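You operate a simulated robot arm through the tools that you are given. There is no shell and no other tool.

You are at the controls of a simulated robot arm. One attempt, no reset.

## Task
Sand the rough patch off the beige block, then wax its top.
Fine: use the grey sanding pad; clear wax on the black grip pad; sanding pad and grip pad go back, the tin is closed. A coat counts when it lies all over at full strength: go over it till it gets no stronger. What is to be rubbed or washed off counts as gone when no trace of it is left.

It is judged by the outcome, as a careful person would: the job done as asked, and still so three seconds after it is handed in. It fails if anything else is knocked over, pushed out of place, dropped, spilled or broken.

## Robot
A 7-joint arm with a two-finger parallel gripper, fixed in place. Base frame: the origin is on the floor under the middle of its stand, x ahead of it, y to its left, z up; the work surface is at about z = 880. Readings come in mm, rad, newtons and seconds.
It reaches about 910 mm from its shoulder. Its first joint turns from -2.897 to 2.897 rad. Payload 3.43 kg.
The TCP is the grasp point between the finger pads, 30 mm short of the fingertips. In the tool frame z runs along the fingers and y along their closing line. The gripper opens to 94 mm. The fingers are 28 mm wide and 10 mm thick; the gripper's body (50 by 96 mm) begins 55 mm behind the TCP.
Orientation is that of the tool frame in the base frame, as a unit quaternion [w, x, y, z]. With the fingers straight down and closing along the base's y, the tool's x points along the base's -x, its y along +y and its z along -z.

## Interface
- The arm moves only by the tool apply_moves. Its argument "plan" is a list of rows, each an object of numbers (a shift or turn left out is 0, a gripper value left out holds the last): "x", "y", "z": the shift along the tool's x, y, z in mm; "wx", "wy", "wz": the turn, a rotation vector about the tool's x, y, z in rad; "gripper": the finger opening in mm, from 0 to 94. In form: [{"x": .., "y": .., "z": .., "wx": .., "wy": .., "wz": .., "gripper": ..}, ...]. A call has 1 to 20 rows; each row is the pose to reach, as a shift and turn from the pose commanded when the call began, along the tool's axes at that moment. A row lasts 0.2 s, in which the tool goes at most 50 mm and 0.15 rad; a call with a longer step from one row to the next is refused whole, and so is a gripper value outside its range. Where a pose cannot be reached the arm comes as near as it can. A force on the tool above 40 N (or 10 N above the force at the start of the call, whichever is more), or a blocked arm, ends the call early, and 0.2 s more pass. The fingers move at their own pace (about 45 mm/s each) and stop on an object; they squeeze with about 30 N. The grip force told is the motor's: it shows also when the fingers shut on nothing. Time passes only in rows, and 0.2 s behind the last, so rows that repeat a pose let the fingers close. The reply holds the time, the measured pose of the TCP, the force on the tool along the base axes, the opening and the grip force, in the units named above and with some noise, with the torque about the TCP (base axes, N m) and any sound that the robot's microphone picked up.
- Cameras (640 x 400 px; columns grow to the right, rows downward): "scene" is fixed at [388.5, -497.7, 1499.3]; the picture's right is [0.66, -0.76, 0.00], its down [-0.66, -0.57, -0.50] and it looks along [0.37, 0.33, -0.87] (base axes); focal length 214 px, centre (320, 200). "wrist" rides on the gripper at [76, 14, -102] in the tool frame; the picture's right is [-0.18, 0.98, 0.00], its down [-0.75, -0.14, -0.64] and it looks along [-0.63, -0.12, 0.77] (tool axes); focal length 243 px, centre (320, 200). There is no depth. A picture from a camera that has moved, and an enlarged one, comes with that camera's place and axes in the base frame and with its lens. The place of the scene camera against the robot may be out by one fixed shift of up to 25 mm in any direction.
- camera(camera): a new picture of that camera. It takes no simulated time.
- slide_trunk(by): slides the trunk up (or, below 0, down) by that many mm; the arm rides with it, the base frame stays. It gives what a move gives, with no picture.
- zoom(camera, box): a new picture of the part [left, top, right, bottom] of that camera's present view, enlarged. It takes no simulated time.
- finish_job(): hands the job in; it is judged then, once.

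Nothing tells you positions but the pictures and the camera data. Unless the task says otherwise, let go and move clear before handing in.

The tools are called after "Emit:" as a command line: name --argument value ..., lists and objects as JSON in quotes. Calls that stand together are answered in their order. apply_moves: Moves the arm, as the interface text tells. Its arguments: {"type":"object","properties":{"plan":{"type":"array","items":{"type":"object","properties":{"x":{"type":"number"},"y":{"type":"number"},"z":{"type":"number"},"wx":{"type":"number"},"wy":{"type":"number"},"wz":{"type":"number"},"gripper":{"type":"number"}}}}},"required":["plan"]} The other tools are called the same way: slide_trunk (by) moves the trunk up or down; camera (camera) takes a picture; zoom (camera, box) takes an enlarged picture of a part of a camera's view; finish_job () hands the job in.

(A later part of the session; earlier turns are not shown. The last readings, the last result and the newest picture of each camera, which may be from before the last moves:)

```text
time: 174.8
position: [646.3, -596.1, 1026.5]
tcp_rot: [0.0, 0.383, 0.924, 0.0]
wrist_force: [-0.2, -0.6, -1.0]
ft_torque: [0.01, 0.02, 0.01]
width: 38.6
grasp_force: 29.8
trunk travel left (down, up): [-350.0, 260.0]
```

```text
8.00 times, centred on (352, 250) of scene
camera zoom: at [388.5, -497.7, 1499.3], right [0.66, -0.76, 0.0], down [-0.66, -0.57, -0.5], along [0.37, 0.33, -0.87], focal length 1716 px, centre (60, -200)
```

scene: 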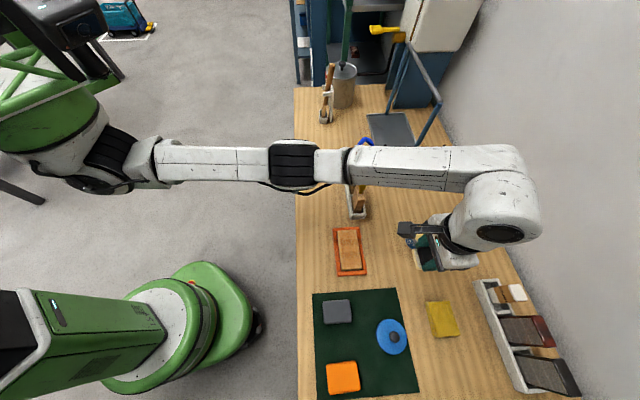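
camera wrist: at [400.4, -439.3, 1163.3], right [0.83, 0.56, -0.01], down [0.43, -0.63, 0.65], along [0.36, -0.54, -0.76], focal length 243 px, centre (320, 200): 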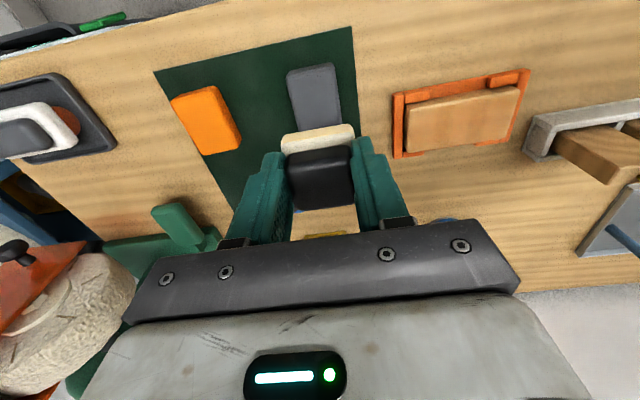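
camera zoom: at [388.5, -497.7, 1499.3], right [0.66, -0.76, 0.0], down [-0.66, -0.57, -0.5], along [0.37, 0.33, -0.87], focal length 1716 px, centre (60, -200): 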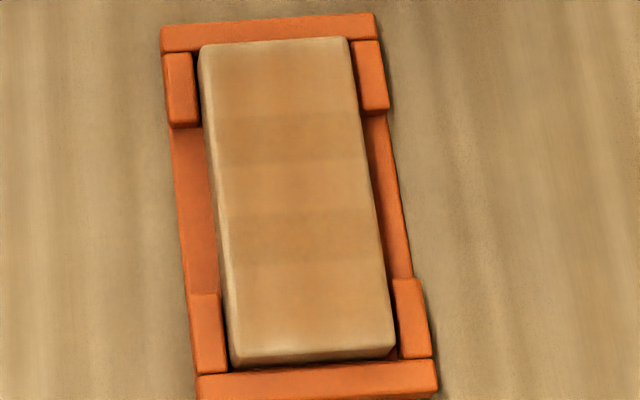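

The picture is the same as before the last session, so the coat is at full strength. Next I return the grip pad; first I'll check how it sits in the fingers.

Emit:
zoom --camera "wrist" --box '[220, 80, 420, 205]'

Emit:
camera --camera "wrist"

```text
3.20 times, centred on (320, 142) of wrist
camera zoom: at [602.5, -532.8, 1128.3], right [0.83, 0.56, 0.0], down [0.43, -0.64, 0.64], along [0.36, -0.53, -0.77], focal length 776 px, centre (320, 384)
```

zoom: 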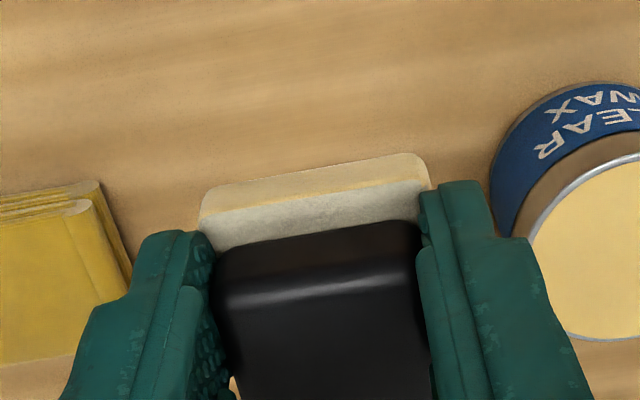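

```text
taken
camera wrist: at [602.5, -532.8, 1128.3], right [0.83, 0.56, 0.0], down [0.43, -0.64, 0.64], along [0.36, -0.53, -0.77], focal length 243 px, centre (320, 200)
```

wrist: 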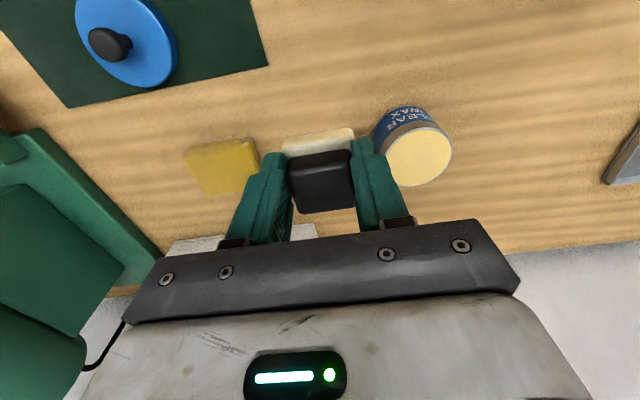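

The pad now sits about 14 mm outward of the fingers' centre, so I'll place it with the hand pulled back by that amount. I'm moving over its old spot and lowering partway.

Emit:
apply_moves --plan '[{"x": -10, "y": -5}, {"x": -20, "y": -10}, {"x": -29.5, "y": -14.9, "z": 15}, {"x": -29.5, "y": -14.9, "z": 45}, {"x": -29.5, "y": -14.9, "z": 70}, {"x": -29.5, "y": -14.9, "z": 85}, {"x": -29.5, "y": -14.9, "z": 85}]'

Emit:
camera --camera "wrist"

Emit:
zoom --camera "scene" --box '[290, 200, 450, 300]'

```text
time: 176.4
position: [657.1, -626.0, 940.9]
tcp_rot: [-0.001, 0.382, 0.924, 0.002]
wrist_force: [0.6, 0.5, -0.2]
ft_torque: [0.01, 0.02, 0.01]
width: 38.7
grasp_force: 29.5
out of reach, approached as far as the arm can: row 3
trunk travel left (down, up): [-350.0, 260.0]
```

```text
taken
camera wrist: at [613.9, -561.6, 1043.3], right [0.83, 0.56, 0.0], down [0.43, -0.63, 0.64], along [0.36, -0.53, -0.77], focal length 243 px, centre (320, 200)
```

wrist: 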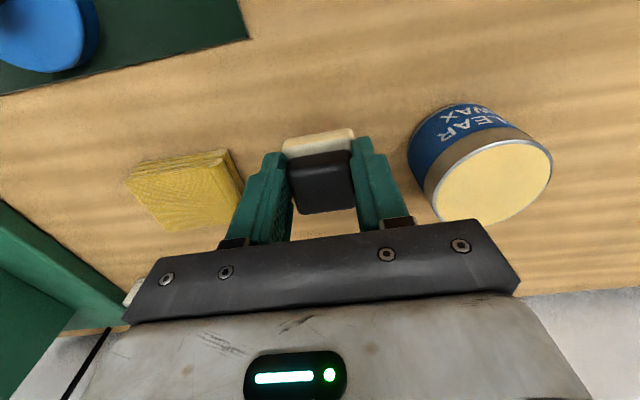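

```text
4.00 times, centred on (370, 250) of scene
camera zoom: at [388.5, -497.7, 1499.3], right [0.66, -0.76, 0.0], down [-0.66, -0.57, -0.5], along [0.37, 0.33, -0.87], focal length 858 px, centre (120, 0)
```

zoom: 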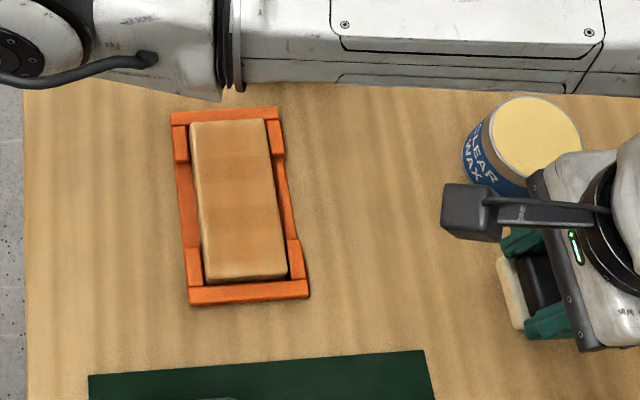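

Emit:
apply_moves --plan '[{"y": -2, "x": -0.7, "z": 4}, {"y": -2, "x": -0.7, "z": 8}, {"y": -2, "x": -0.7, "z": 11}, {"y": -2, "x": -0.7, "z": 12.5}, {"y": -2, "x": -0.7, "z": 12.5}]'

Emit:
apply_moves --plan '[{"z": 0.7}, {"z": 1.4}, {"z": 1.4}]'

```text
time: 177.6
position: [655.8, -626.2, 930.1]
tcp_rot: [0.0, 0.382, 0.924, 0.001]
wrist_force: [-0.1, 0.5, -0.5]
ft_torque: [0.02, 0.01, 0.01]
width: 38.5
grasp_force: 29.2
trunk travel left (down, up): [-350.0, 260.0]
```

```text
time: 178.4
position: [655.2, -627.0, 928.1]
tcp_rot: [-0.001, 0.383, 0.924, 0.0]
wrist_force: [0.1, 0.2, -0.2]
ft_torque: [0.0, -0.01, 0.03]
width: 38.5
grasp_force: 29.9
trunk travel left (down, up): [-350.0, 260.0]
```

Emit:
apply_moves --plan '[{"z": 0.7}, {"z": 1.4}, {"z": 1.4}]'

Emit:
apply_moves --plan '[{"z": 0.5}, {"z": 1}, {"z": 1}]'

```text
time: 179.2
position: [655.7, -627.0, 926.6]
tcp_rot: [0.0, 0.382, 0.924, 0.002]
wrist_force: [0.7, -0.3, 0.4]
ft_torque: [-0.01, 0.01, 0.01]
width: 38.8
grasp_force: 29.5
trunk travel left (down, up): [-350.0, 260.0]
```

```text
time: 180.0
position: [655.4, -627.7, 925.8]
tcp_rot: [0.0, 0.383, 0.924, 0.001]
wrist_force: [-1.0, -0.5, 0.6]
ft_torque: [0.0, 0.04, 0.0]
width: 38.9
grasp_force: 29.6
trunk travel left (down, up): [-350.0, 260.0]
```

Emit:
apply_moves --plan '[{"z": 0.5}, {"z": 1}, {"z": 1}]'

```text
time: 180.8
position: [655.6, -627.3, 925.8]
tcp_rot: [0.0, 0.383, 0.924, 0.001]
wrist_force: [1.0, 0.7, 7.2]
ft_torque: [0.03, 0.01, 0.0]
width: 38.5
grasp_force: 30.3
trunk travel left (down, up): [-350.0, 260.0]
```

The pad touches the table. I'll compare its place with the original picture before letting go.

Emit:
zoom --camera "scene" --box '[290, 200, 450, 300]'

```text
4.00 times, centred on (370, 250) of scene
camera zoom: at [388.5, -497.7, 1499.3], right [0.66, -0.76, 0.0], down [-0.66, -0.57, -0.5], along [0.37, 0.33, -0.87], focal length 858 px, centre (120, 0)
```

zoom: 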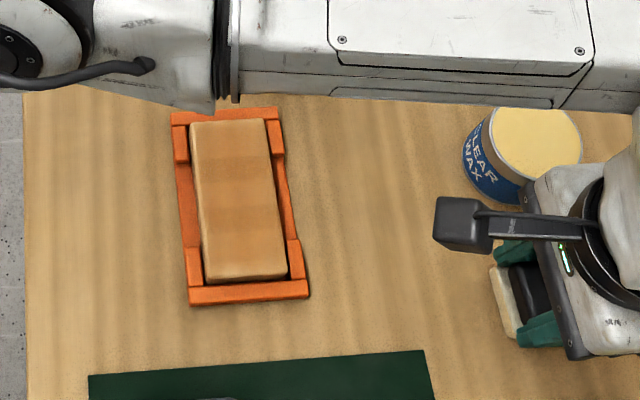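

It matches the original place to about a millimetre. Releasing and lifting.

Emit:
apply_moves --plan '[{"z": -0.7, "gripper": 48}, {"z": -0.7, "gripper": 62}, {"z": -0.7, "gripper": 62}, {"z": -12, "gripper": 62}, {"z": -40, "gripper": 62}, {"z": -70, "x": 15, "gripper": 62}, {"z": -100, "x": 35, "gripper": 62}, {"z": -110, "x": 60, "gripper": 62}]'

Emit:
camera --camera "wrist"

Emit:
zoom --camera "wrist" --box '[240, 80, 480, 230]'

Emit:
camera --camera "scene"

```text
time: 182.6
position: [612.6, -586.0, 1035.4]
tcp_rot: [-0.001, 0.383, 0.924, 0.001]
wrist_force: [-0.2, -0.5, -0.4]
ft_torque: [0.01, -0.02, 0.01]
width: 62.2
grasp_force: 0.1
trunk travel left (down, up): [-350.0, 260.0]
```

```text
taken
camera wrist: at [569.3, -521.8, 1137.6], right [0.82, 0.57, 0.0], down [0.43, -0.63, 0.64], along [0.36, -0.53, -0.77], focal length 243 px, centre (320, 200)
```

wrist: 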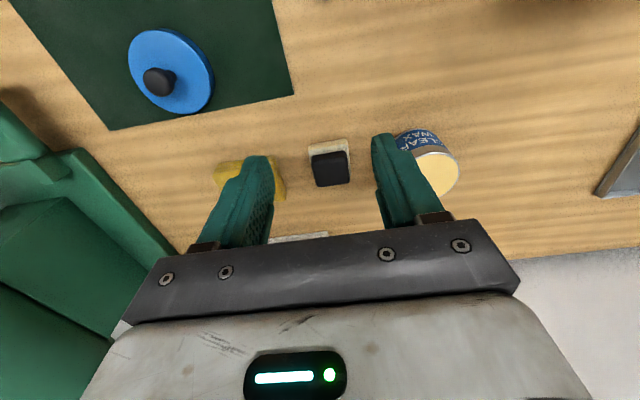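

```text
2.67 times, centred on (360, 155) of wrist
camera zoom: at [569.3, -521.8, 1137.6], right [0.82, 0.57, 0.0], down [0.43, -0.63, 0.64], along [0.36, -0.53, -0.77], focal length 647 px, centre (213, 320)
```

zoom: 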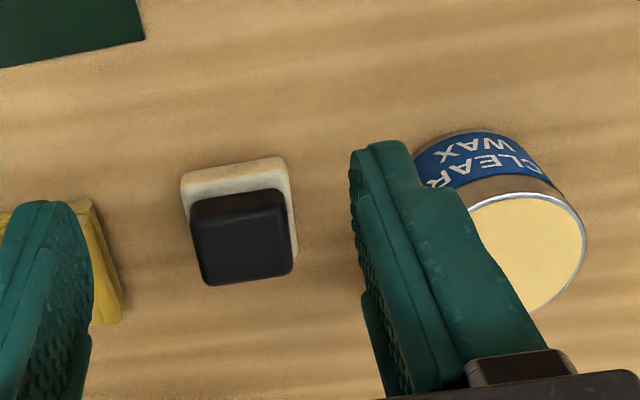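

```text
taken
```

scene: 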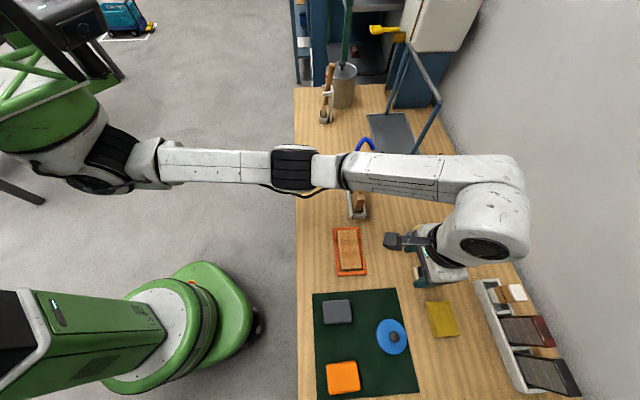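

The grip pad is back in its place. Now the lid: I'll move above the blue disc on the mat for a close look.

Emit:
apply_moves --plan '[{"y": -30, "x": 10}, {"y": -60, "x": 20}, {"y": -90, "x": 30}, {"y": -115, "x": 40}, {"y": -128.8, "x": 43.5}, {"y": -128.8, "x": 43.5}]'

Emit:
camera --camera "wrist"

Emit:
zoom --camera "wrist" --box '[260, 70, 400, 170]'

```text
time: 184.0
position: [490.8, -646.4, 1034.4]
tcp_rot: [0.0, 0.383, 0.924, 0.002]
wrist_force: [-0.9, -0.2, -0.3]
ft_torque: [-0.01, -0.04, 0.0]
width: 62.1
grasp_force: 0.0
trunk travel left (down, up): [-350.0, 260.0]
```

```text
taken
camera wrist: at [448.0, -582.6, 1137.3], right [0.83, 0.56, 0.0], down [0.43, -0.63, 0.64], along [0.36, -0.53, -0.77], focal length 243 px, centre (320, 200)
```

wrist: 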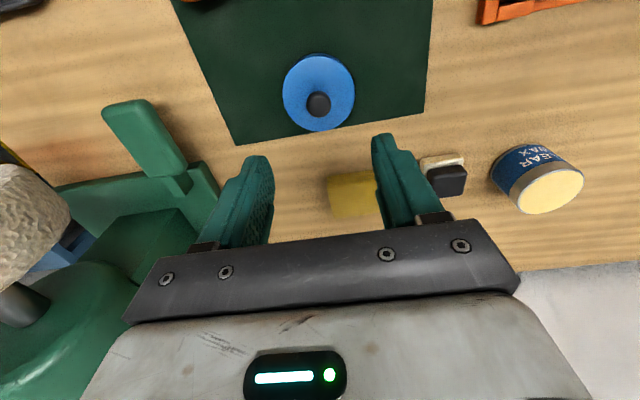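

```text
4.00 times, centred on (330, 120) of wrist
camera zoom: at [448.0, -582.6, 1137.3], right [0.83, 0.56, 0.0], down [0.43, -0.63, 0.64], along [0.36, -0.53, -0.77], focal length 970 px, centre (280, 520)
```

zoom: 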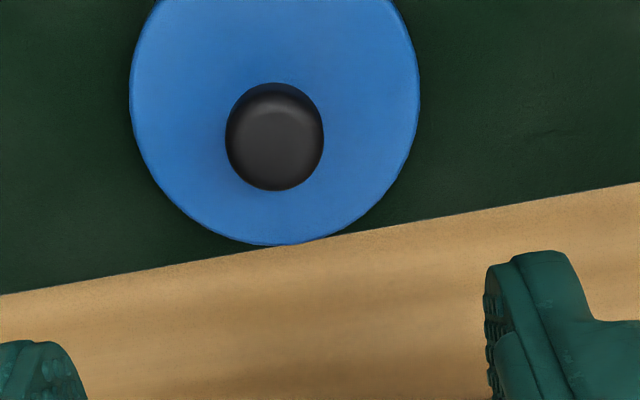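

Emit:
apply_moves --plan '[{"x": 3, "z": 20, "gripper": 50}, {"x": 3, "z": 40, "gripper": 50}, {"x": 3, "z": 60, "gripper": 50}, {"x": 3, "z": 74, "gripper": 50}, {"x": 3, "z": 74, "gripper": 50}]'

Emit:
camera --camera "wrist"

Emit:
zoom --camera "wrist" --box '[240, 90, 400, 190]'

```text
time: 185.2
position: [490.3, -641.6, 959.5]
tcp_rot: [-0.001, 0.383, 0.924, 0.002]
wrist_force: [-0.6, -0.9, 0.6]
ft_torque: [-0.03, 0.0, 0.01]
width: 50.0
grasp_force: 0.1
trunk travel left (down, up): [-350.0, 260.0]
```

```text
taken
camera wrist: at [447.5, -579.2, 1062.2], right [0.83, 0.56, 0.0], down [0.43, -0.63, 0.64], along [0.36, -0.53, -0.77], focal length 243 px, centre (320, 200)
```

wrist: 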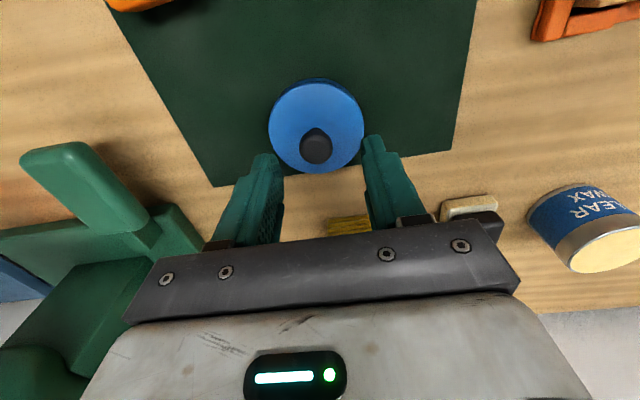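

```text
4.00 times, centred on (320, 140) of wrist
camera zoom: at [447.5, -579.2, 1062.2], right [0.83, 0.56, 0.0], down [0.43, -0.63, 0.64], along [0.36, -0.53, -0.77], focal length 970 px, centre (320, 440)
```

zoom: 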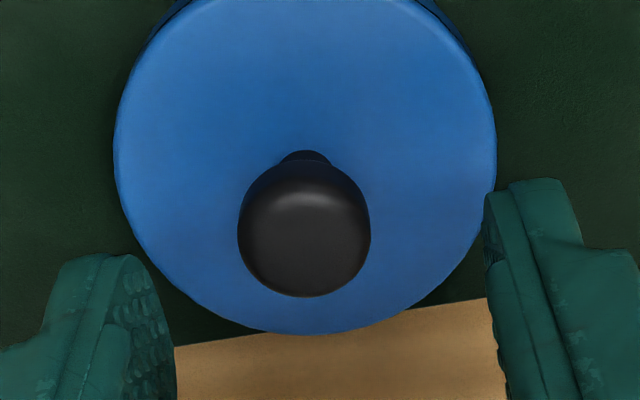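

Emit:
apply_moves --plan '[{"y": -2.9, "x": -1, "z": 8}, {"y": -2.9, "x": -1, "z": 16}, {"y": -2.9, "x": -1, "z": 22}, {"y": -2.9, "x": -1, "z": 22}]'

Emit:
zoom --camera "wrist" --box '[240, 90, 400, 190]'

Emit:
zoom --camera "scene" --box '[340, 300, 460, 390]'

```text
time: 186.2
position: [488.8, -646.3, 938.8]
tcp_rot: [0.0, 0.382, 0.924, 0.001]
wrist_force: [0.5, -0.9, 0.8]
ft_torque: [0.01, 0.04, 0.02]
width: 50.4
grasp_force: 0.2
trunk travel left (down, up): [-350.0, 260.0]
```

```text
4.00 times, centred on (320, 140) of wrist
camera zoom: at [445.3, -582.0, 1040.3], right [0.83, 0.56, 0.0], down [0.43, -0.63, 0.64], along [0.36, -0.53, -0.77], focal length 970 px, centre (320, 440)
```

zoom: 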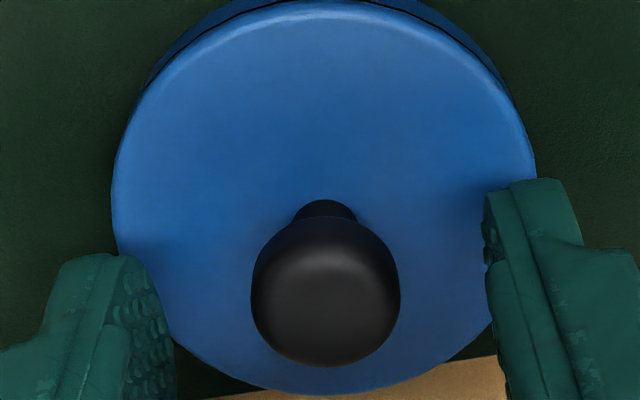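

```text
4.44 times, centred on (400, 345) of scene
camera zoom: at [388.5, -497.7, 1499.3], right [0.66, -0.76, 0.0], down [-0.66, -0.57, -0.5], along [0.37, 0.33, -0.87], focal length 953 px, centre (-36, -444)
```

zoom: 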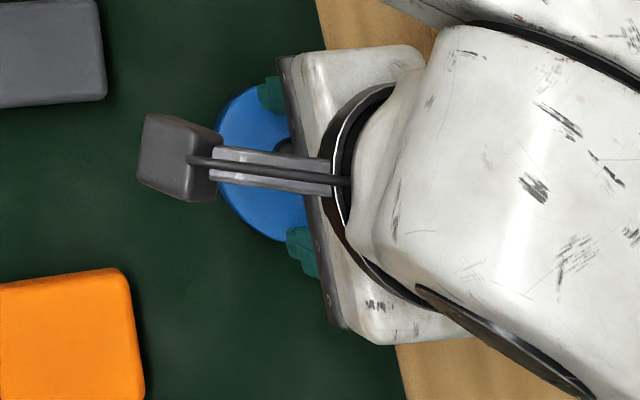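

The knob is centred between the fingers. I'll go down 10 mm, keeping the tips above the disc, and close on the knob.

Emit:
apply_moves --plan '[{"z": 4}, {"z": 8}, {"z": 10}, {"z": 10}, {"z": 10, "gripper": 30}, {"z": 10, "gripper": 12}, {"z": 10, "gripper": 12}, {"z": 10, "gripper": 12}]'

Emit:
zoom --camera "wrist" --box '[240, 90, 400, 190]'

```text
time: 188.0
position: [487.6, -644.6, 928.5]
tcp_rot: [-0.001, 0.383, 0.924, 0.001]
wrist_force: [0.4, 0.7, 0.6]
ft_torque: [0.0, -0.01, -0.02]
width: 19.5
grasp_force: 30.1
trunk travel left (down, up): [-350.0, 260.0]
```

```text
4.00 times, centred on (320, 140) of wrist
camera zoom: at [445.1, -582.5, 1030.9], right [0.83, 0.56, 0.0], down [0.43, -0.63, 0.64], along [0.36, -0.53, -0.77], focal length 970 px, centre (320, 440)
```

zoom: 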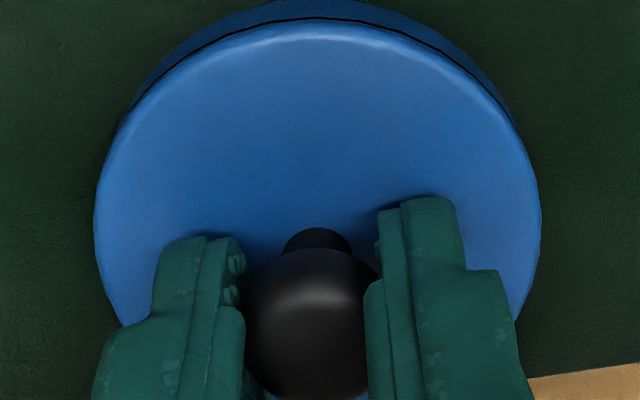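

The knob is gripped (19.5 mm). I'll lift the lid and carry it to where I can measure the tin's rim once more.

Emit:
apply_moves --plan '[{"z": -10}, {"z": -40}, {"z": -80}, {"z": -110}, {"z": -110, "y": 35, "x": -15}, {"z": -110, "y": 70, "x": -30}, {"z": -110, "y": 105, "x": -45}, {"z": -110, "y": 130, "x": -55}, {"z": -110, "y": 130, "x": -55}]'

Emit:
camera --camera "wrist"

Emit:
zoom --camera "wrist" --box '[380, 90, 540, 190]'

Emit:
camera --camera "scene"

```text
time: 190.0
position: [620.4, -593.8, 1039.5]
tcp_rot: [0.0, 0.384, 0.923, 0.001]
wrist_force: [0.0, -0.6, -0.4]
ft_torque: [0.0, 0.04, -0.02]
width: 19.5
grasp_force: 30.2
trunk travel left (down, up): [-350.0, 260.0]
```

```text
taken
camera wrist: at [576.8, -529.2, 1140.8], right [0.83, 0.56, 0.0], down [0.43, -0.64, 0.64], along [0.36, -0.53, -0.77], focal length 243 px, centre (320, 200)
```

wrist: 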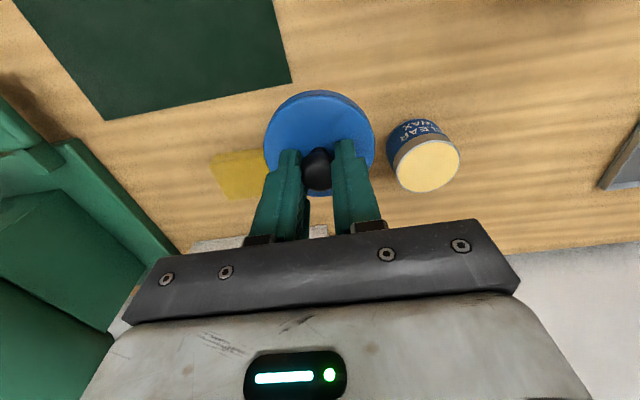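

```text
4.00 times, centred on (460, 140) of wrist
camera zoom: at [576.8, -529.2, 1140.8], right [0.83, 0.56, 0.0], down [0.43, -0.64, 0.64], along [0.36, -0.53, -0.77], focal length 970 px, centre (-240, 440)
```

zoom: 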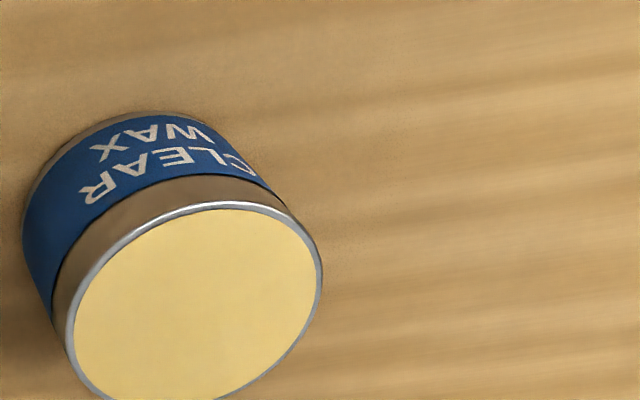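

```text
taken
```

scene: 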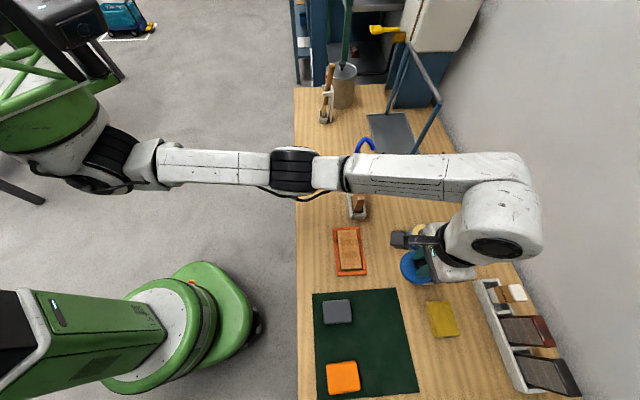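

Emit:
zoom --camera "wrist" --box '[380, 110, 500, 200]'

Emit:
zoom --camera "scene" --box '[390, 215, 470, 275]'

```text
4.44 times, centred on (440, 155) of wrist
camera zoom: at [576.8, -529.2, 1140.8], right [0.83, 0.56, 0.0], down [0.43, -0.64, 0.64], along [0.36, -0.53, -0.77], focal length 1078 px, centre (-213, 400)
```

zoom: 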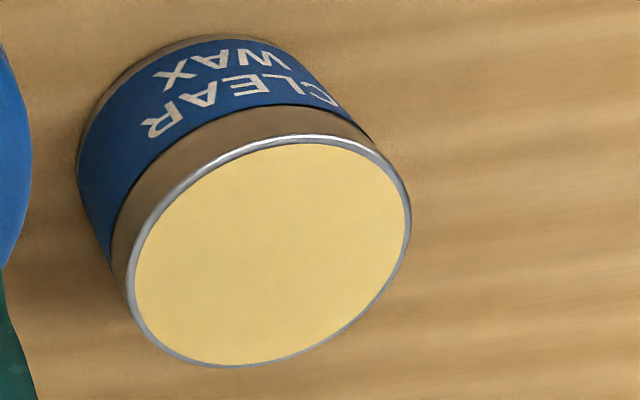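

```text
6.67 times, centred on (430, 245) of scene
camera zoom: at [388.5, -497.7, 1499.3], right [0.66, -0.76, 0.0], down [-0.66, -0.57, -0.5], along [0.37, 0.33, -0.87], focal length 1430 px, centre (-413, -100)
```

zoom: 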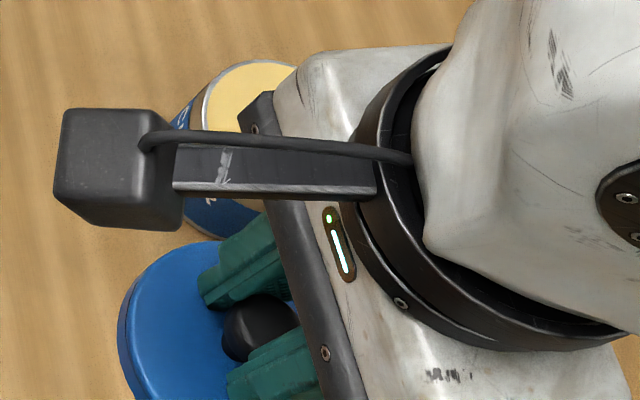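

The tin's rim is centred at about (739.5, -577), 61–62 mm across. I'll bring the lid above it in steps, staying about 20 mm above the rim.

Emit:
apply_moves --plan '[{"y": 25, "x": -10}, {"y": 50, "x": -20}, {"y": 75, "x": -35}, {"y": 95.8, "x": -50, "z": 10}, {"y": 95.8, "x": -56.6, "z": 25}, {"y": 95.8, "x": -60, "z": 36}, {"y": 95.8, "x": -60, "z": 36}]'

Emit:
camera --camera "wrist"

Emit:
zoom --camera "scene" --box '[390, 200, 490, 275]'

```text
time: 191.6
position: [729.5, -567.7, 1001.7]
tcp_rot: [-0.001, 0.383, 0.924, 0.001]
wrist_force: [-0.2, -0.9, 0.2]
ft_torque: [0.02, 0.03, -0.03]
width: 19.5
grasp_force: 30.1
trunk travel left (down, up): [-350.0, 260.0]
```

```text
taken
camera wrist: at [686.4, -503.5, 1105.0], right [0.83, 0.56, 0.0], down [0.43, -0.63, 0.64], along [0.36, -0.53, -0.77], focal length 243 px, centre (320, 200)
```

wrist: 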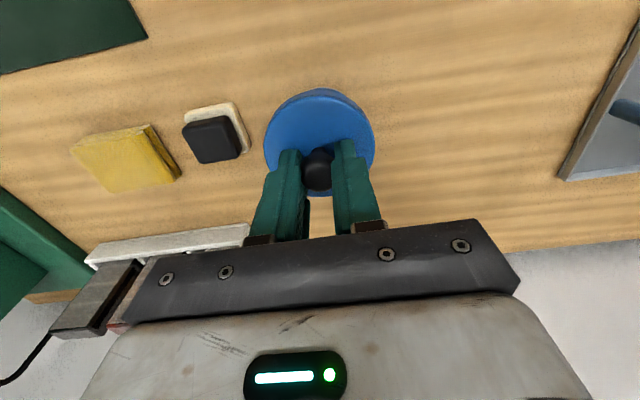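

```text
5.33 times, centred on (440, 238) of scene
camera zoom: at [388.5, -497.7, 1499.3], right [0.66, -0.76, 0.0], down [-0.66, -0.57, -0.5], along [0.37, 0.33, -0.87], focal length 1144 px, centre (-320, 0)
```

zoom: 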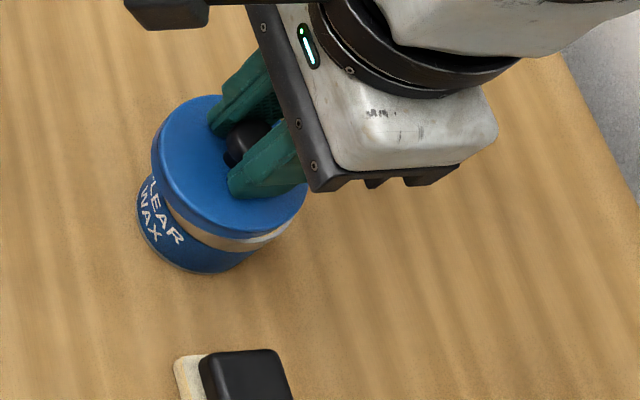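

Emit:
apply_moves --plan '[{"x": -7, "z": 3}, {"x": -13.5, "z": 6}, {"x": -13.5, "z": 6}]'

Emit:
zoom --camera "scene" --box '[390, 200, 490, 275]'

Emit:
zoom --camera "wrist" --box '[240, 60, 400, 200]'

```text
time: 192.4
position: [738.2, -575.5, 1002.1]
tcp_rot: [0.006, 0.382, 0.924, -0.003]
wrist_force: [0.0, 0.4, 0.3]
ft_torque: [-0.01, 0.02, -0.03]
width: 19.6
grasp_force: 30.0
out of reach, approached as far as the arm can: row 2
trunk travel left (down, up): [-350.0, 260.0]
```

```text
5.33 times, centred on (440, 238) of scene
camera zoom: at [388.5, -497.7, 1499.3], right [0.66, -0.76, 0.0], down [-0.66, -0.57, -0.5], along [0.37, 0.33, -0.87], focal length 1144 px, centre (-320, 0)
```

zoom: 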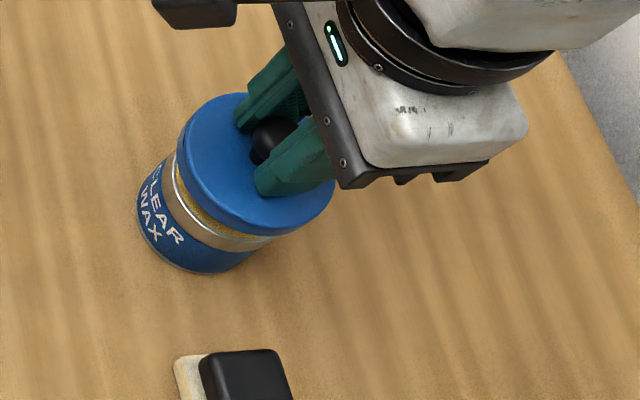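

```text
2.86 times, centred on (320, 130) of wrist
camera zoom: at [694.8, -511.1, 1103.5], right [0.82, 0.57, 0.0], down [0.43, -0.63, 0.65], along [0.37, -0.53, -0.76], focal length 693 px, centre (320, 400)
```

zoom: 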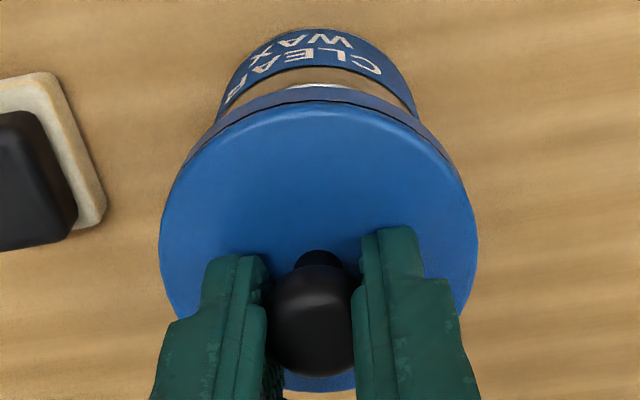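

Emit:
apply_moves --plan '[{"z": 0}, {"z": 0}]'

```text
time: 193.0
position: [738.7, -576.3, 1003.8]
tcp_rot: [0.005, 0.381, 0.924, -0.002]
wrist_force: [-1.0, 0.3, -0.6]
ft_torque: [0.04, -0.01, 0.0]
width: 19.2
grasp_force: 29.9
trunk travel left (down, up): [-350.0, 260.0]
```

At this height the arm is right at its limit. I'll raise the trunk 40 mm, which puts the arm in a better range for the tin's height, then come down again.

Emit:
slide_trunk --by 40

Emit:
apply_moves --plan '[{"z": 10, "wy": 0.0108, "wz": 0.003}, {"z": 22, "wy": 0.0108, "wz": 0.003}, {"z": 34, "wy": 0.0108, "wz": 0.003}, {"z": 46, "wy": 0.0108, "wz": 0.003}, {"z": 46, "wy": 0.0108, "wz": 0.003}]'

Emit:
zoom --camera "scene" --box '[390, 200, 490, 275]'

```text
time: 193.8
position: [739.0, -575.4, 1041.3]
tcp_rot: [0.005, 0.381, 0.925, -0.002]
wrist_force: [-0.3, 0.6, 0.3]
ft_torque: [0.03, 0.02, -0.05]
width: 19.8
grasp_force: 29.7
trunk travel left (down, up): [-390.0, 220.0]
```

```text
time: 195.0
position: [738.8, -576.0, 995.3]
tcp_rot: [0.001, 0.382, 0.924, 0.0]
wrist_force: [0.5, 0.8, -0.1]
ft_torque: [0.02, -0.04, -0.01]
width: 19.5
grasp_force: 29.8
trunk travel left (down, up): [-390.0, 220.0]
```

```text
5.33 times, centred on (440, 238) of scene
camera zoom: at [388.5, -497.7, 1499.3], right [0.66, -0.76, 0.0], down [-0.66, -0.57, -0.5], along [0.37, 0.33, -0.87], focal length 1144 px, centre (-320, 0)
```

zoom: 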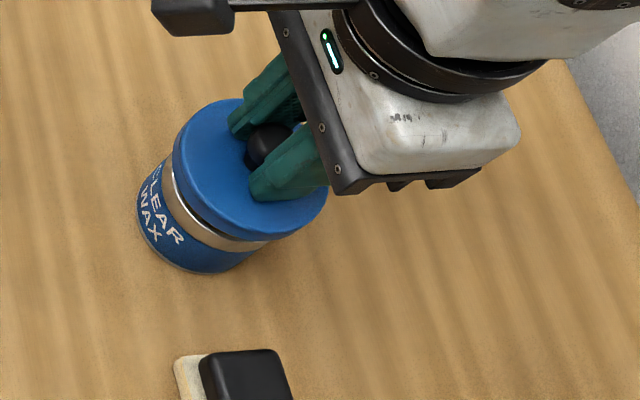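

Emit:
zoom --camera "wrist" --box '[240, 60, 400, 200]'

Emit:
zoom --camera "wrist" --box '[270, 60, 370, 125]'

Emit:
zoom --camera "scene" --box '[408, 210, 458, 255]'

```text
2.86 times, centred on (320, 130) of wrist
camera zoom: at [695.8, -512.3, 1097.9], right [0.82, 0.57, 0.0], down [0.43, -0.63, 0.64], along [0.36, -0.53, -0.77], focal length 693 px, centre (320, 400)
```

zoom: 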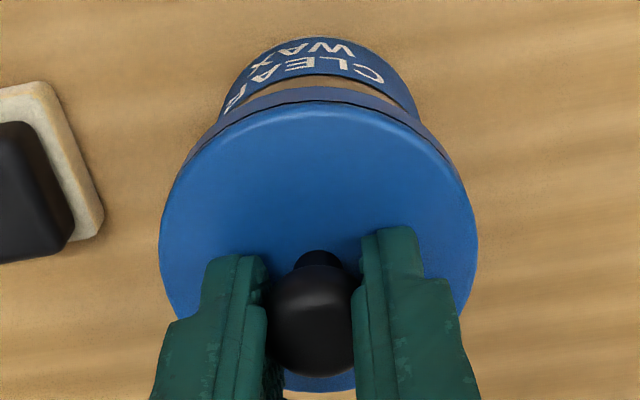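

```text
6.15 times, centred on (320, 92) of wrist
camera zoom: at [695.8, -512.3, 1097.9], right [0.82, 0.57, 0.0], down [0.43, -0.63, 0.64], along [0.36, -0.53, -0.77], focal length 1493 px, centre (320, 862)
```

zoom: 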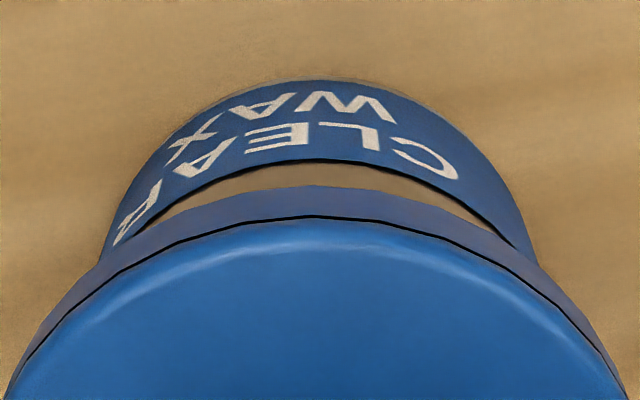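

```text
8.89 times, centred on (433, 232) of scene
camera zoom: at [388.5, -497.7, 1499.3], right [0.66, -0.76, 0.0], down [-0.66, -0.57, -0.5], along [0.37, 0.33, -0.87], focal length 1906 px, centre (-684, -89)
```

zoom: 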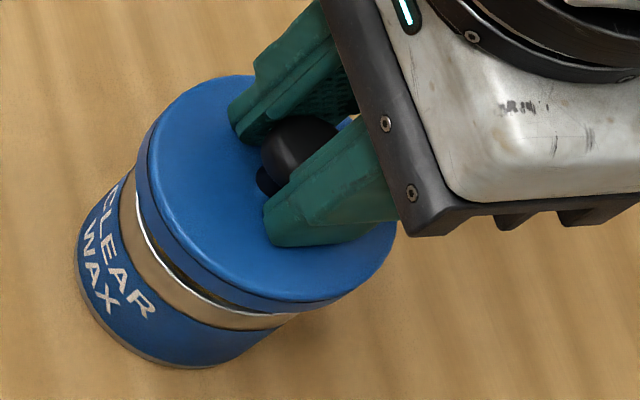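

The lid is laterally aligned and needs about 2 mm more outward. I'll shift and lower slowly, watching for contact.

Emit:
apply_moves --plan '[{"x": -2.1, "y": -0.3}, {"x": -2.1, "y": -0.3, "z": 3}, {"x": -2.1, "y": -0.3, "z": 6}, {"x": -2.1, "y": -0.3, "z": 9}, {"x": -2.1, "y": -0.3, "z": 9}]'

Emit:
apply_moves --plan '[{"z": 1}, {"z": 2}, {"z": 2}]'

```text
time: 196.2
position: [740.5, -578.2, 986.3]
tcp_rot: [0.0, 0.382, 0.924, -0.001]
wrist_force: [0.4, 0.1, -0.1]
ft_torque: [0.0, 0.03, 0.0]
width: 19.8
grasp_force: 30.2
trunk travel left (down, up): [-390.0, 220.0]
```

```text
time: 197.0
position: [740.4, -578.3, 986.1]
tcp_rot: [0.0, 0.383, 0.924, 0.0]
wrist_force: [-0.2, 0.4, -0.2]
ft_torque: [0.02, -0.04, -0.01]
width: 19.4
grasp_force: 30.7
trunk travel left (down, up): [-390.0, 220.0]
```

Emit:
apply_moves --plan '[{"x": 0.7, "z": 1}, {"x": 0.7, "z": 2}, {"x": 0.7, "z": 2}]'

Emit:
zoom --camera "scene" --box '[408, 210, 458, 255]'

Emit:
zoom --camera "wrist" --box '[270, 60, 370, 125]'

```text
time: 197.8
position: [740.0, -577.3, 983.7]
tcp_rot: [0.0, 0.383, 0.924, 0.001]
wrist_force: [0.3, 0.7, 0.1]
ft_torque: [-0.02, -0.01, 0.0]
width: 19.6
grasp_force: 30.2
trunk travel left (down, up): [-390.0, 220.0]
```

```text
8.89 times, centred on (433, 232) of scene
camera zoom: at [388.5, -497.7, 1499.3], right [0.66, -0.76, 0.0], down [-0.66, -0.57, -0.5], along [0.37, 0.33, -0.87], focal length 1906 px, centre (-684, -89)
```

zoom: 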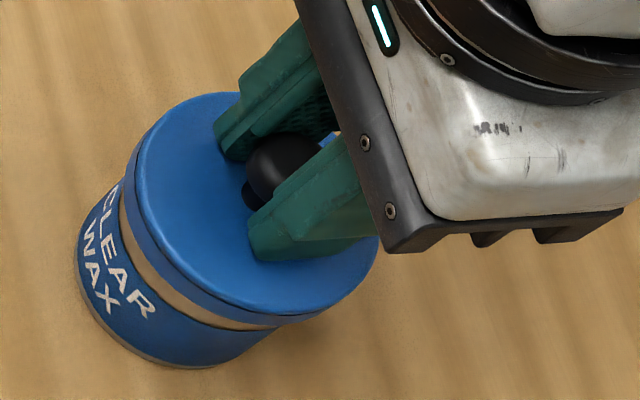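

```text
6.15 times, centred on (320, 92) of wrist
camera zoom: at [696.7, -513.0, 1085.4], right [0.82, 0.57, 0.0], down [0.43, -0.63, 0.64], along [0.36, -0.53, -0.77], focal length 1493 px, centre (320, 862)
```

zoom: 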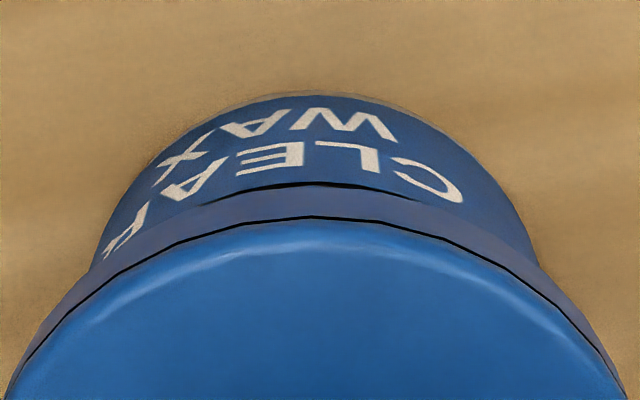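

Emit:
apply_moves --plan '[{"z": 1}, {"z": 2}, {"z": 2}]'

Emit:
apply_moves --plan '[{"z": 0.7}, {"z": 1.4}, {"z": 1.4}]'

```text
time: 198.6
position: [739.6, -576.8, 980.9]
tcp_rot: [0.0, 0.382, 0.924, 0.0]
wrist_force: [0.1, 0.7, 0.0]
ft_torque: [0.05, -0.02, 0.0]
width: 19.2
grasp_force: 30.2
trunk travel left (down, up): [-390.0, 220.0]
```

```text
time: 199.4
position: [739.5, -576.3, 979.8]
tcp_rot: [0.0, 0.383, 0.924, -0.001]
wrist_force: [-0.7, -0.6, -0.1]
ft_torque: [0.03, 0.0, -0.01]
width: 19.5
grasp_force: 30.5
trunk travel left (down, up): [-390.0, 220.0]
```

No contact yet though the lid's edge is already below the rim, so it is slipping over it. Continuing down.

Emit:
apply_moves --plan '[{"z": 0.8}, {"z": 1.6}, {"z": 1.6}]'

Emit:
apply_moves --plan '[{"z": 0.8}, {"z": 1.6}, {"z": 1.6}]'

```text
time: 200.2
position: [740.8, -577.4, 977.5]
tcp_rot: [0.0, 0.383, 0.924, 0.0]
wrist_force: [0.5, -0.3, -0.9]
ft_torque: [0.01, -0.01, 0.0]
width: 19.6
grasp_force: 29.8
trunk travel left (down, up): [-390.0, 220.0]
```

```text
time: 201.0
position: [740.7, -577.7, 976.3]
tcp_rot: [0.0, 0.383, 0.924, 0.0]
wrist_force: [-0.1, 0.8, 0.1]
ft_torque: [0.01, 0.0, -0.02]
width: 19.7
grasp_force: 30.3
trunk travel left (down, up): [-390.0, 220.0]
```

Emit:
apply_moves --plan '[{"z": 0.8}, {"z": 1.6}, {"z": 1.6}]'

Emit:
zoom --camera "scene" --box '[408, 210, 458, 255]'

```text
time: 201.8
position: [740.3, -576.6, 974.7]
tcp_rot: [0.0, 0.382, 0.924, 0.0]
wrist_force: [-0.6, 0.5, -0.4]
ft_torque: [-0.01, 0.0, -0.03]
width: 19.5
grasp_force: 30.2
trunk travel left (down, up): [-390.0, 220.0]
```

```text
8.89 times, centred on (433, 232) of scene
camera zoom: at [388.5, -497.7, 1499.3], right [0.66, -0.76, 0.0], down [-0.66, -0.57, -0.5], along [0.37, 0.33, -0.87], focal length 1906 px, centre (-684, -89)
```

zoom: 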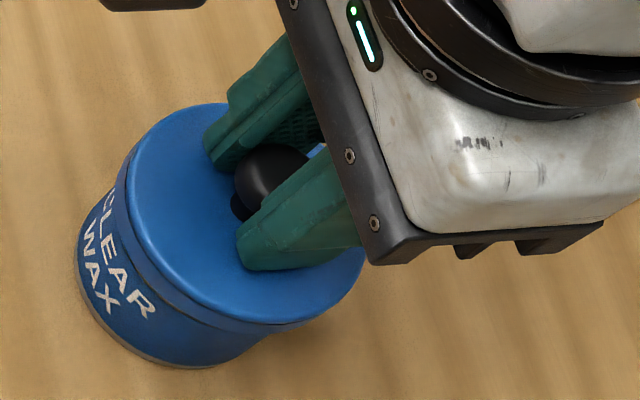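

Emit:
apply_moves --plan '[{"z": 0.8}, {"z": 1.6}, {"z": 1.6}]'

Emit:
apply_moves --plan '[{"z": 0.6}, {"z": 1.2}, {"z": 1.2}]'

```text
time: 202.6
position: [739.4, -576.3, 974.7]
tcp_rot: [0.0, 0.383, 0.924, 0.0]
wrist_force: [0.1, 0.1, -0.2]
ft_torque: [0.01, 0.01, 0.02]
width: 19.7
grasp_force: 30.4
trunk travel left (down, up): [-390.0, 220.0]
```

```text
time: 203.4
position: [739.0, -575.4, 972.3]
tcp_rot: [0.001, 0.382, 0.924, 0.0]
wrist_force: [-0.8, 0.2, -0.5]
ft_torque: [-0.03, 0.01, -0.01]
width: 19.5
grasp_force: 30.0
trunk travel left (down, up): [-390.0, 220.0]
```

Emit:
apply_moves --plan '[{"z": 0.7}, {"z": 1.4}, {"z": 1.4}]'

Emit:
apply_moves --plan '[{"z": 0.6}, {"z": 1.2}, {"z": 1.2}]'

```text
time: 204.2
position: [740.9, -576.5, 971.7]
tcp_rot: [0.001, 0.382, 0.924, 0.0]
wrist_force: [-0.7, -0.5, 4.1]
ft_torque: [0.14, 0.02, 0.0]
width: 19.5
grasp_force: 29.8
trunk travel left (down, up): [-390.0, 220.0]
```

```text
time: 205.0
position: [739.7, -577.1, 971.9]
tcp_rot: [0.001, 0.383, 0.924, 0.0]
wrist_force: [0.8, 0.3, 8.7]
ft_torque: [0.08, 0.04, 0.01]
width: 19.3
grasp_force: 30.0
trunk travel left (down, up): [-390.0, 220.0]
```

The lid has seated on the rim (force 9 N at z 971.7). I'll press a bit more to make sure it's fully down.

Emit:
apply_moves --plan '[{"z": 0.6}, {"z": 1.2}, {"z": 1.2}]'

Emit:
zoom --camera "scene" --box '[408, 210, 458, 255]'

Emit:
zoom --camera "wrist" --box '[240, 60, 400, 200]'

```text
time: 205.8
position: [740.5, -577.2, 971.0]
tcp_rot: [0.003, 0.382, 0.924, 0.0]
wrist_force: [1.0, -0.1, 18.8]
ft_torque: [0.03, 0.03, 0.04]
width: 19.3
grasp_force: 30.4
trunk travel left (down, up): [-390.0, 220.0]
```

```text
8.89 times, centred on (433, 232) of scene
camera zoom: at [388.5, -497.7, 1499.3], right [0.66, -0.76, 0.0], down [-0.66, -0.57, -0.5], along [0.37, 0.33, -0.87], focal length 1906 px, centre (-684, -89)
```

zoom: 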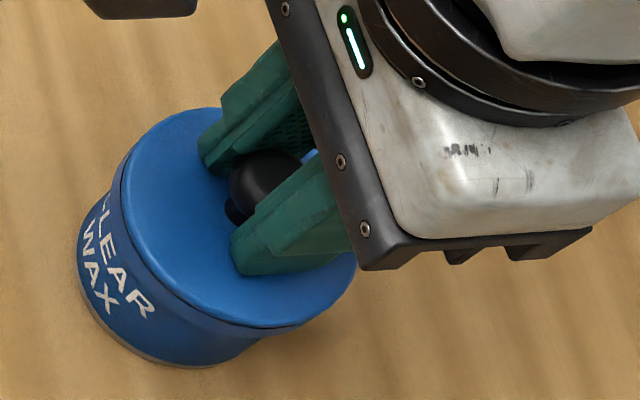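

```text
2.86 times, centred on (320, 130) of wrist
camera zoom: at [696.5, -512.7, 1072.7], right [0.82, 0.57, 0.0], down [0.43, -0.63, 0.64], along [0.36, -0.53, -0.76], focal length 693 px, centre (320, 400)
```

zoom: 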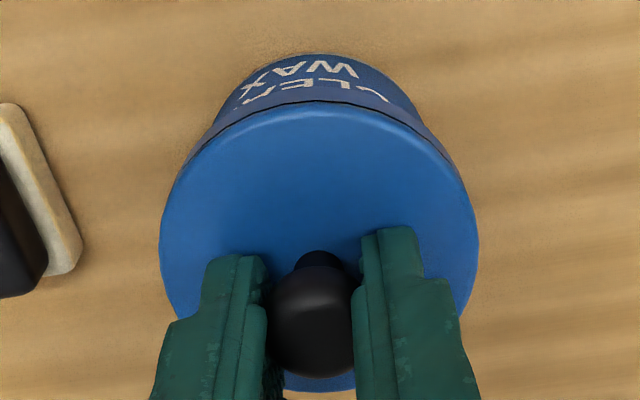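

The lid sits flush all round. I'll ease off the pressure, open the fingers and rise straight up.

Emit:
apply_moves --plan '[{"z": -1}, {"z": -1.8}, {"z": -1.8, "gripper": 32}, {"z": -1.8, "gripper": 44}, {"z": -1.8, "gripper": 44}, {"z": -8, "gripper": 44}, {"z": -25, "gripper": 44}, {"z": -50, "gripper": 44, "x": 5}, {"z": -80, "gripper": 44, "x": 20}, {"z": -100, "gripper": 44, "x": 45}, {"z": -110, "gripper": 44, "x": 75}]'

Emit:
camera --camera "wrist"

Emit:
zoom --camera "scene" --box '[400, 210, 480, 270]'

```text
time: 208.2
position: [687.5, -523.2, 1079.4]
tcp_rot: [0.0, 0.381, 0.925, -0.001]
wrist_force: [-0.3, 0.1, 0.4]
ft_torque: [-0.02, 0.0, 0.03]
width: 44.1
grasp_force: 0.1
trunk travel left (down, up): [-390.0, 220.0]
heard: snap
```

```text
taken
camera wrist: at [644.4, -459.9, 1180.5], right [0.82, 0.57, 0.0], down [0.43, -0.63, 0.64], along [0.36, -0.53, -0.77], focal length 243 px, centre (320, 200)
```

wrist: 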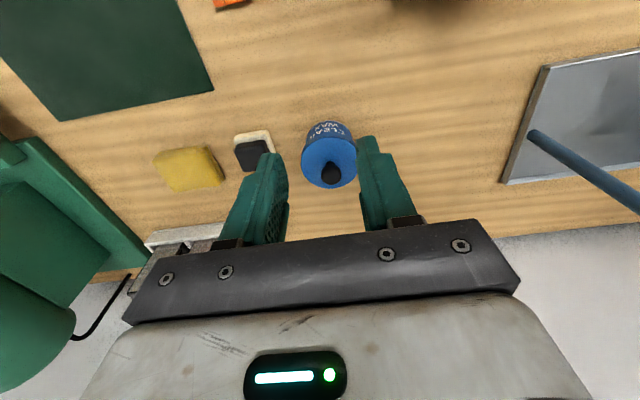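

```text
6.67 times, centred on (440, 240) of scene
camera zoom: at [388.5, -497.7, 1499.3], right [0.66, -0.76, 0.0], down [-0.66, -0.57, -0.5], along [0.37, 0.33, -0.87], focal length 1430 px, centre (-480, -67)
```

zoom: 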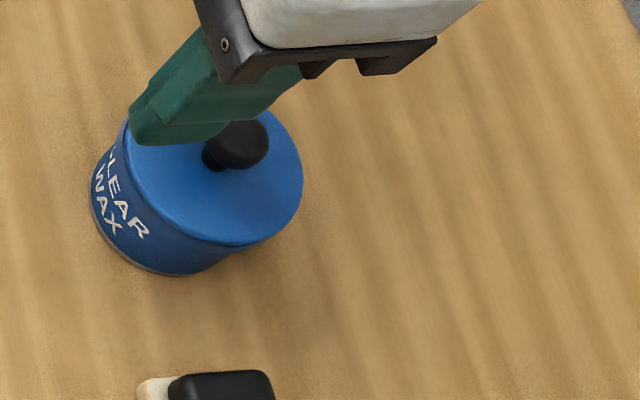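

I heard a snap as the lid was let go, most likely the lid closing. I'll check the tin closely, then look over everything from the scene camera with the arm out of the way.

Emit:
zoom --camera "wrist" --box '[270, 100, 390, 200]'

Emit:
apply_moves --plan '[{"x": 30, "z": -20}, {"x": 65, "z": -40}, {"x": 100, "z": -60, "y": 10}, {"x": 135, "z": -70, "y": 30}, {"x": 165, "z": -75, "y": 60}, {"x": 190, "z": -80, "y": 95}, {"x": 210, "z": -80, "y": 130}, {"x": 225, "z": -80, "y": 165}, {"x": 235, "z": -80, "y": 200}, {"x": 235, "z": -80, "y": 200}]'

Emit:
camera --camera "scene"

Emit:
camera --camera "wrist"

```text
4.00 times, centred on (330, 150) of wrist
camera zoom: at [644.4, -459.9, 1180.5], right [0.82, 0.57, 0.0], down [0.43, -0.63, 0.64], along [0.36, -0.53, -0.77], focal length 970 px, centre (280, 400)
```

zoom: 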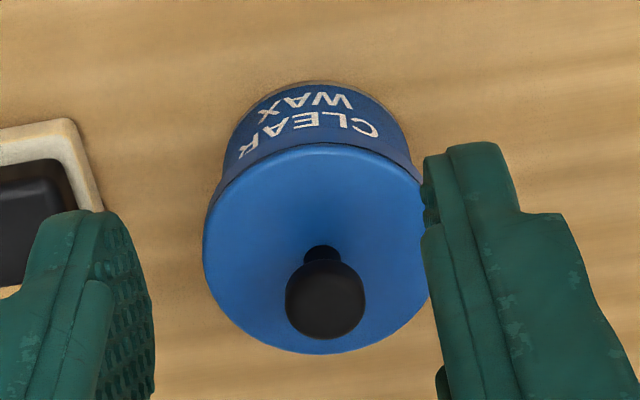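

```text
time: 210.4
position: [661.2, -214.1, 1155.1]
tcp_rot: [0.0, 0.383, 0.924, 0.001]
wrist_force: [0.6, 0.9, 0.3]
ft_torque: [-0.02, 0.01, 0.0]
width: 43.7
grasp_force: 0.0
trunk travel left (down, up): [-390.0, 220.0]
```

```text
taken
```

scene: 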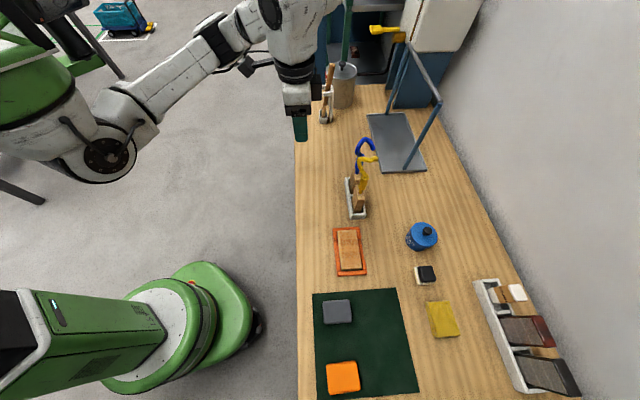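

```text
taken
camera wrist: at [619.3, -151.2, 1258.9], right [0.83, 0.56, 0.0], down [0.43, -0.63, 0.64], along [0.36, -0.53, -0.77], focal length 243 px, centre (320, 200)
```

wrist: 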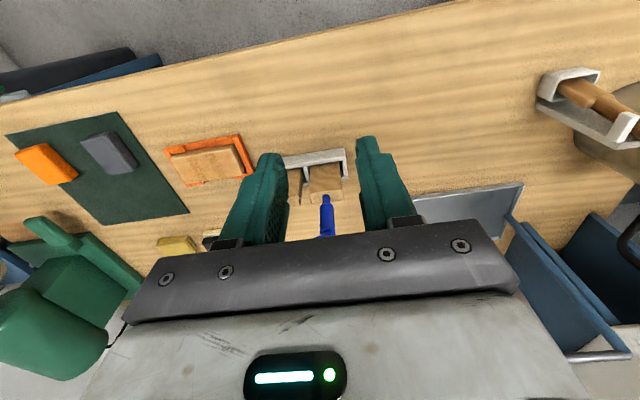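

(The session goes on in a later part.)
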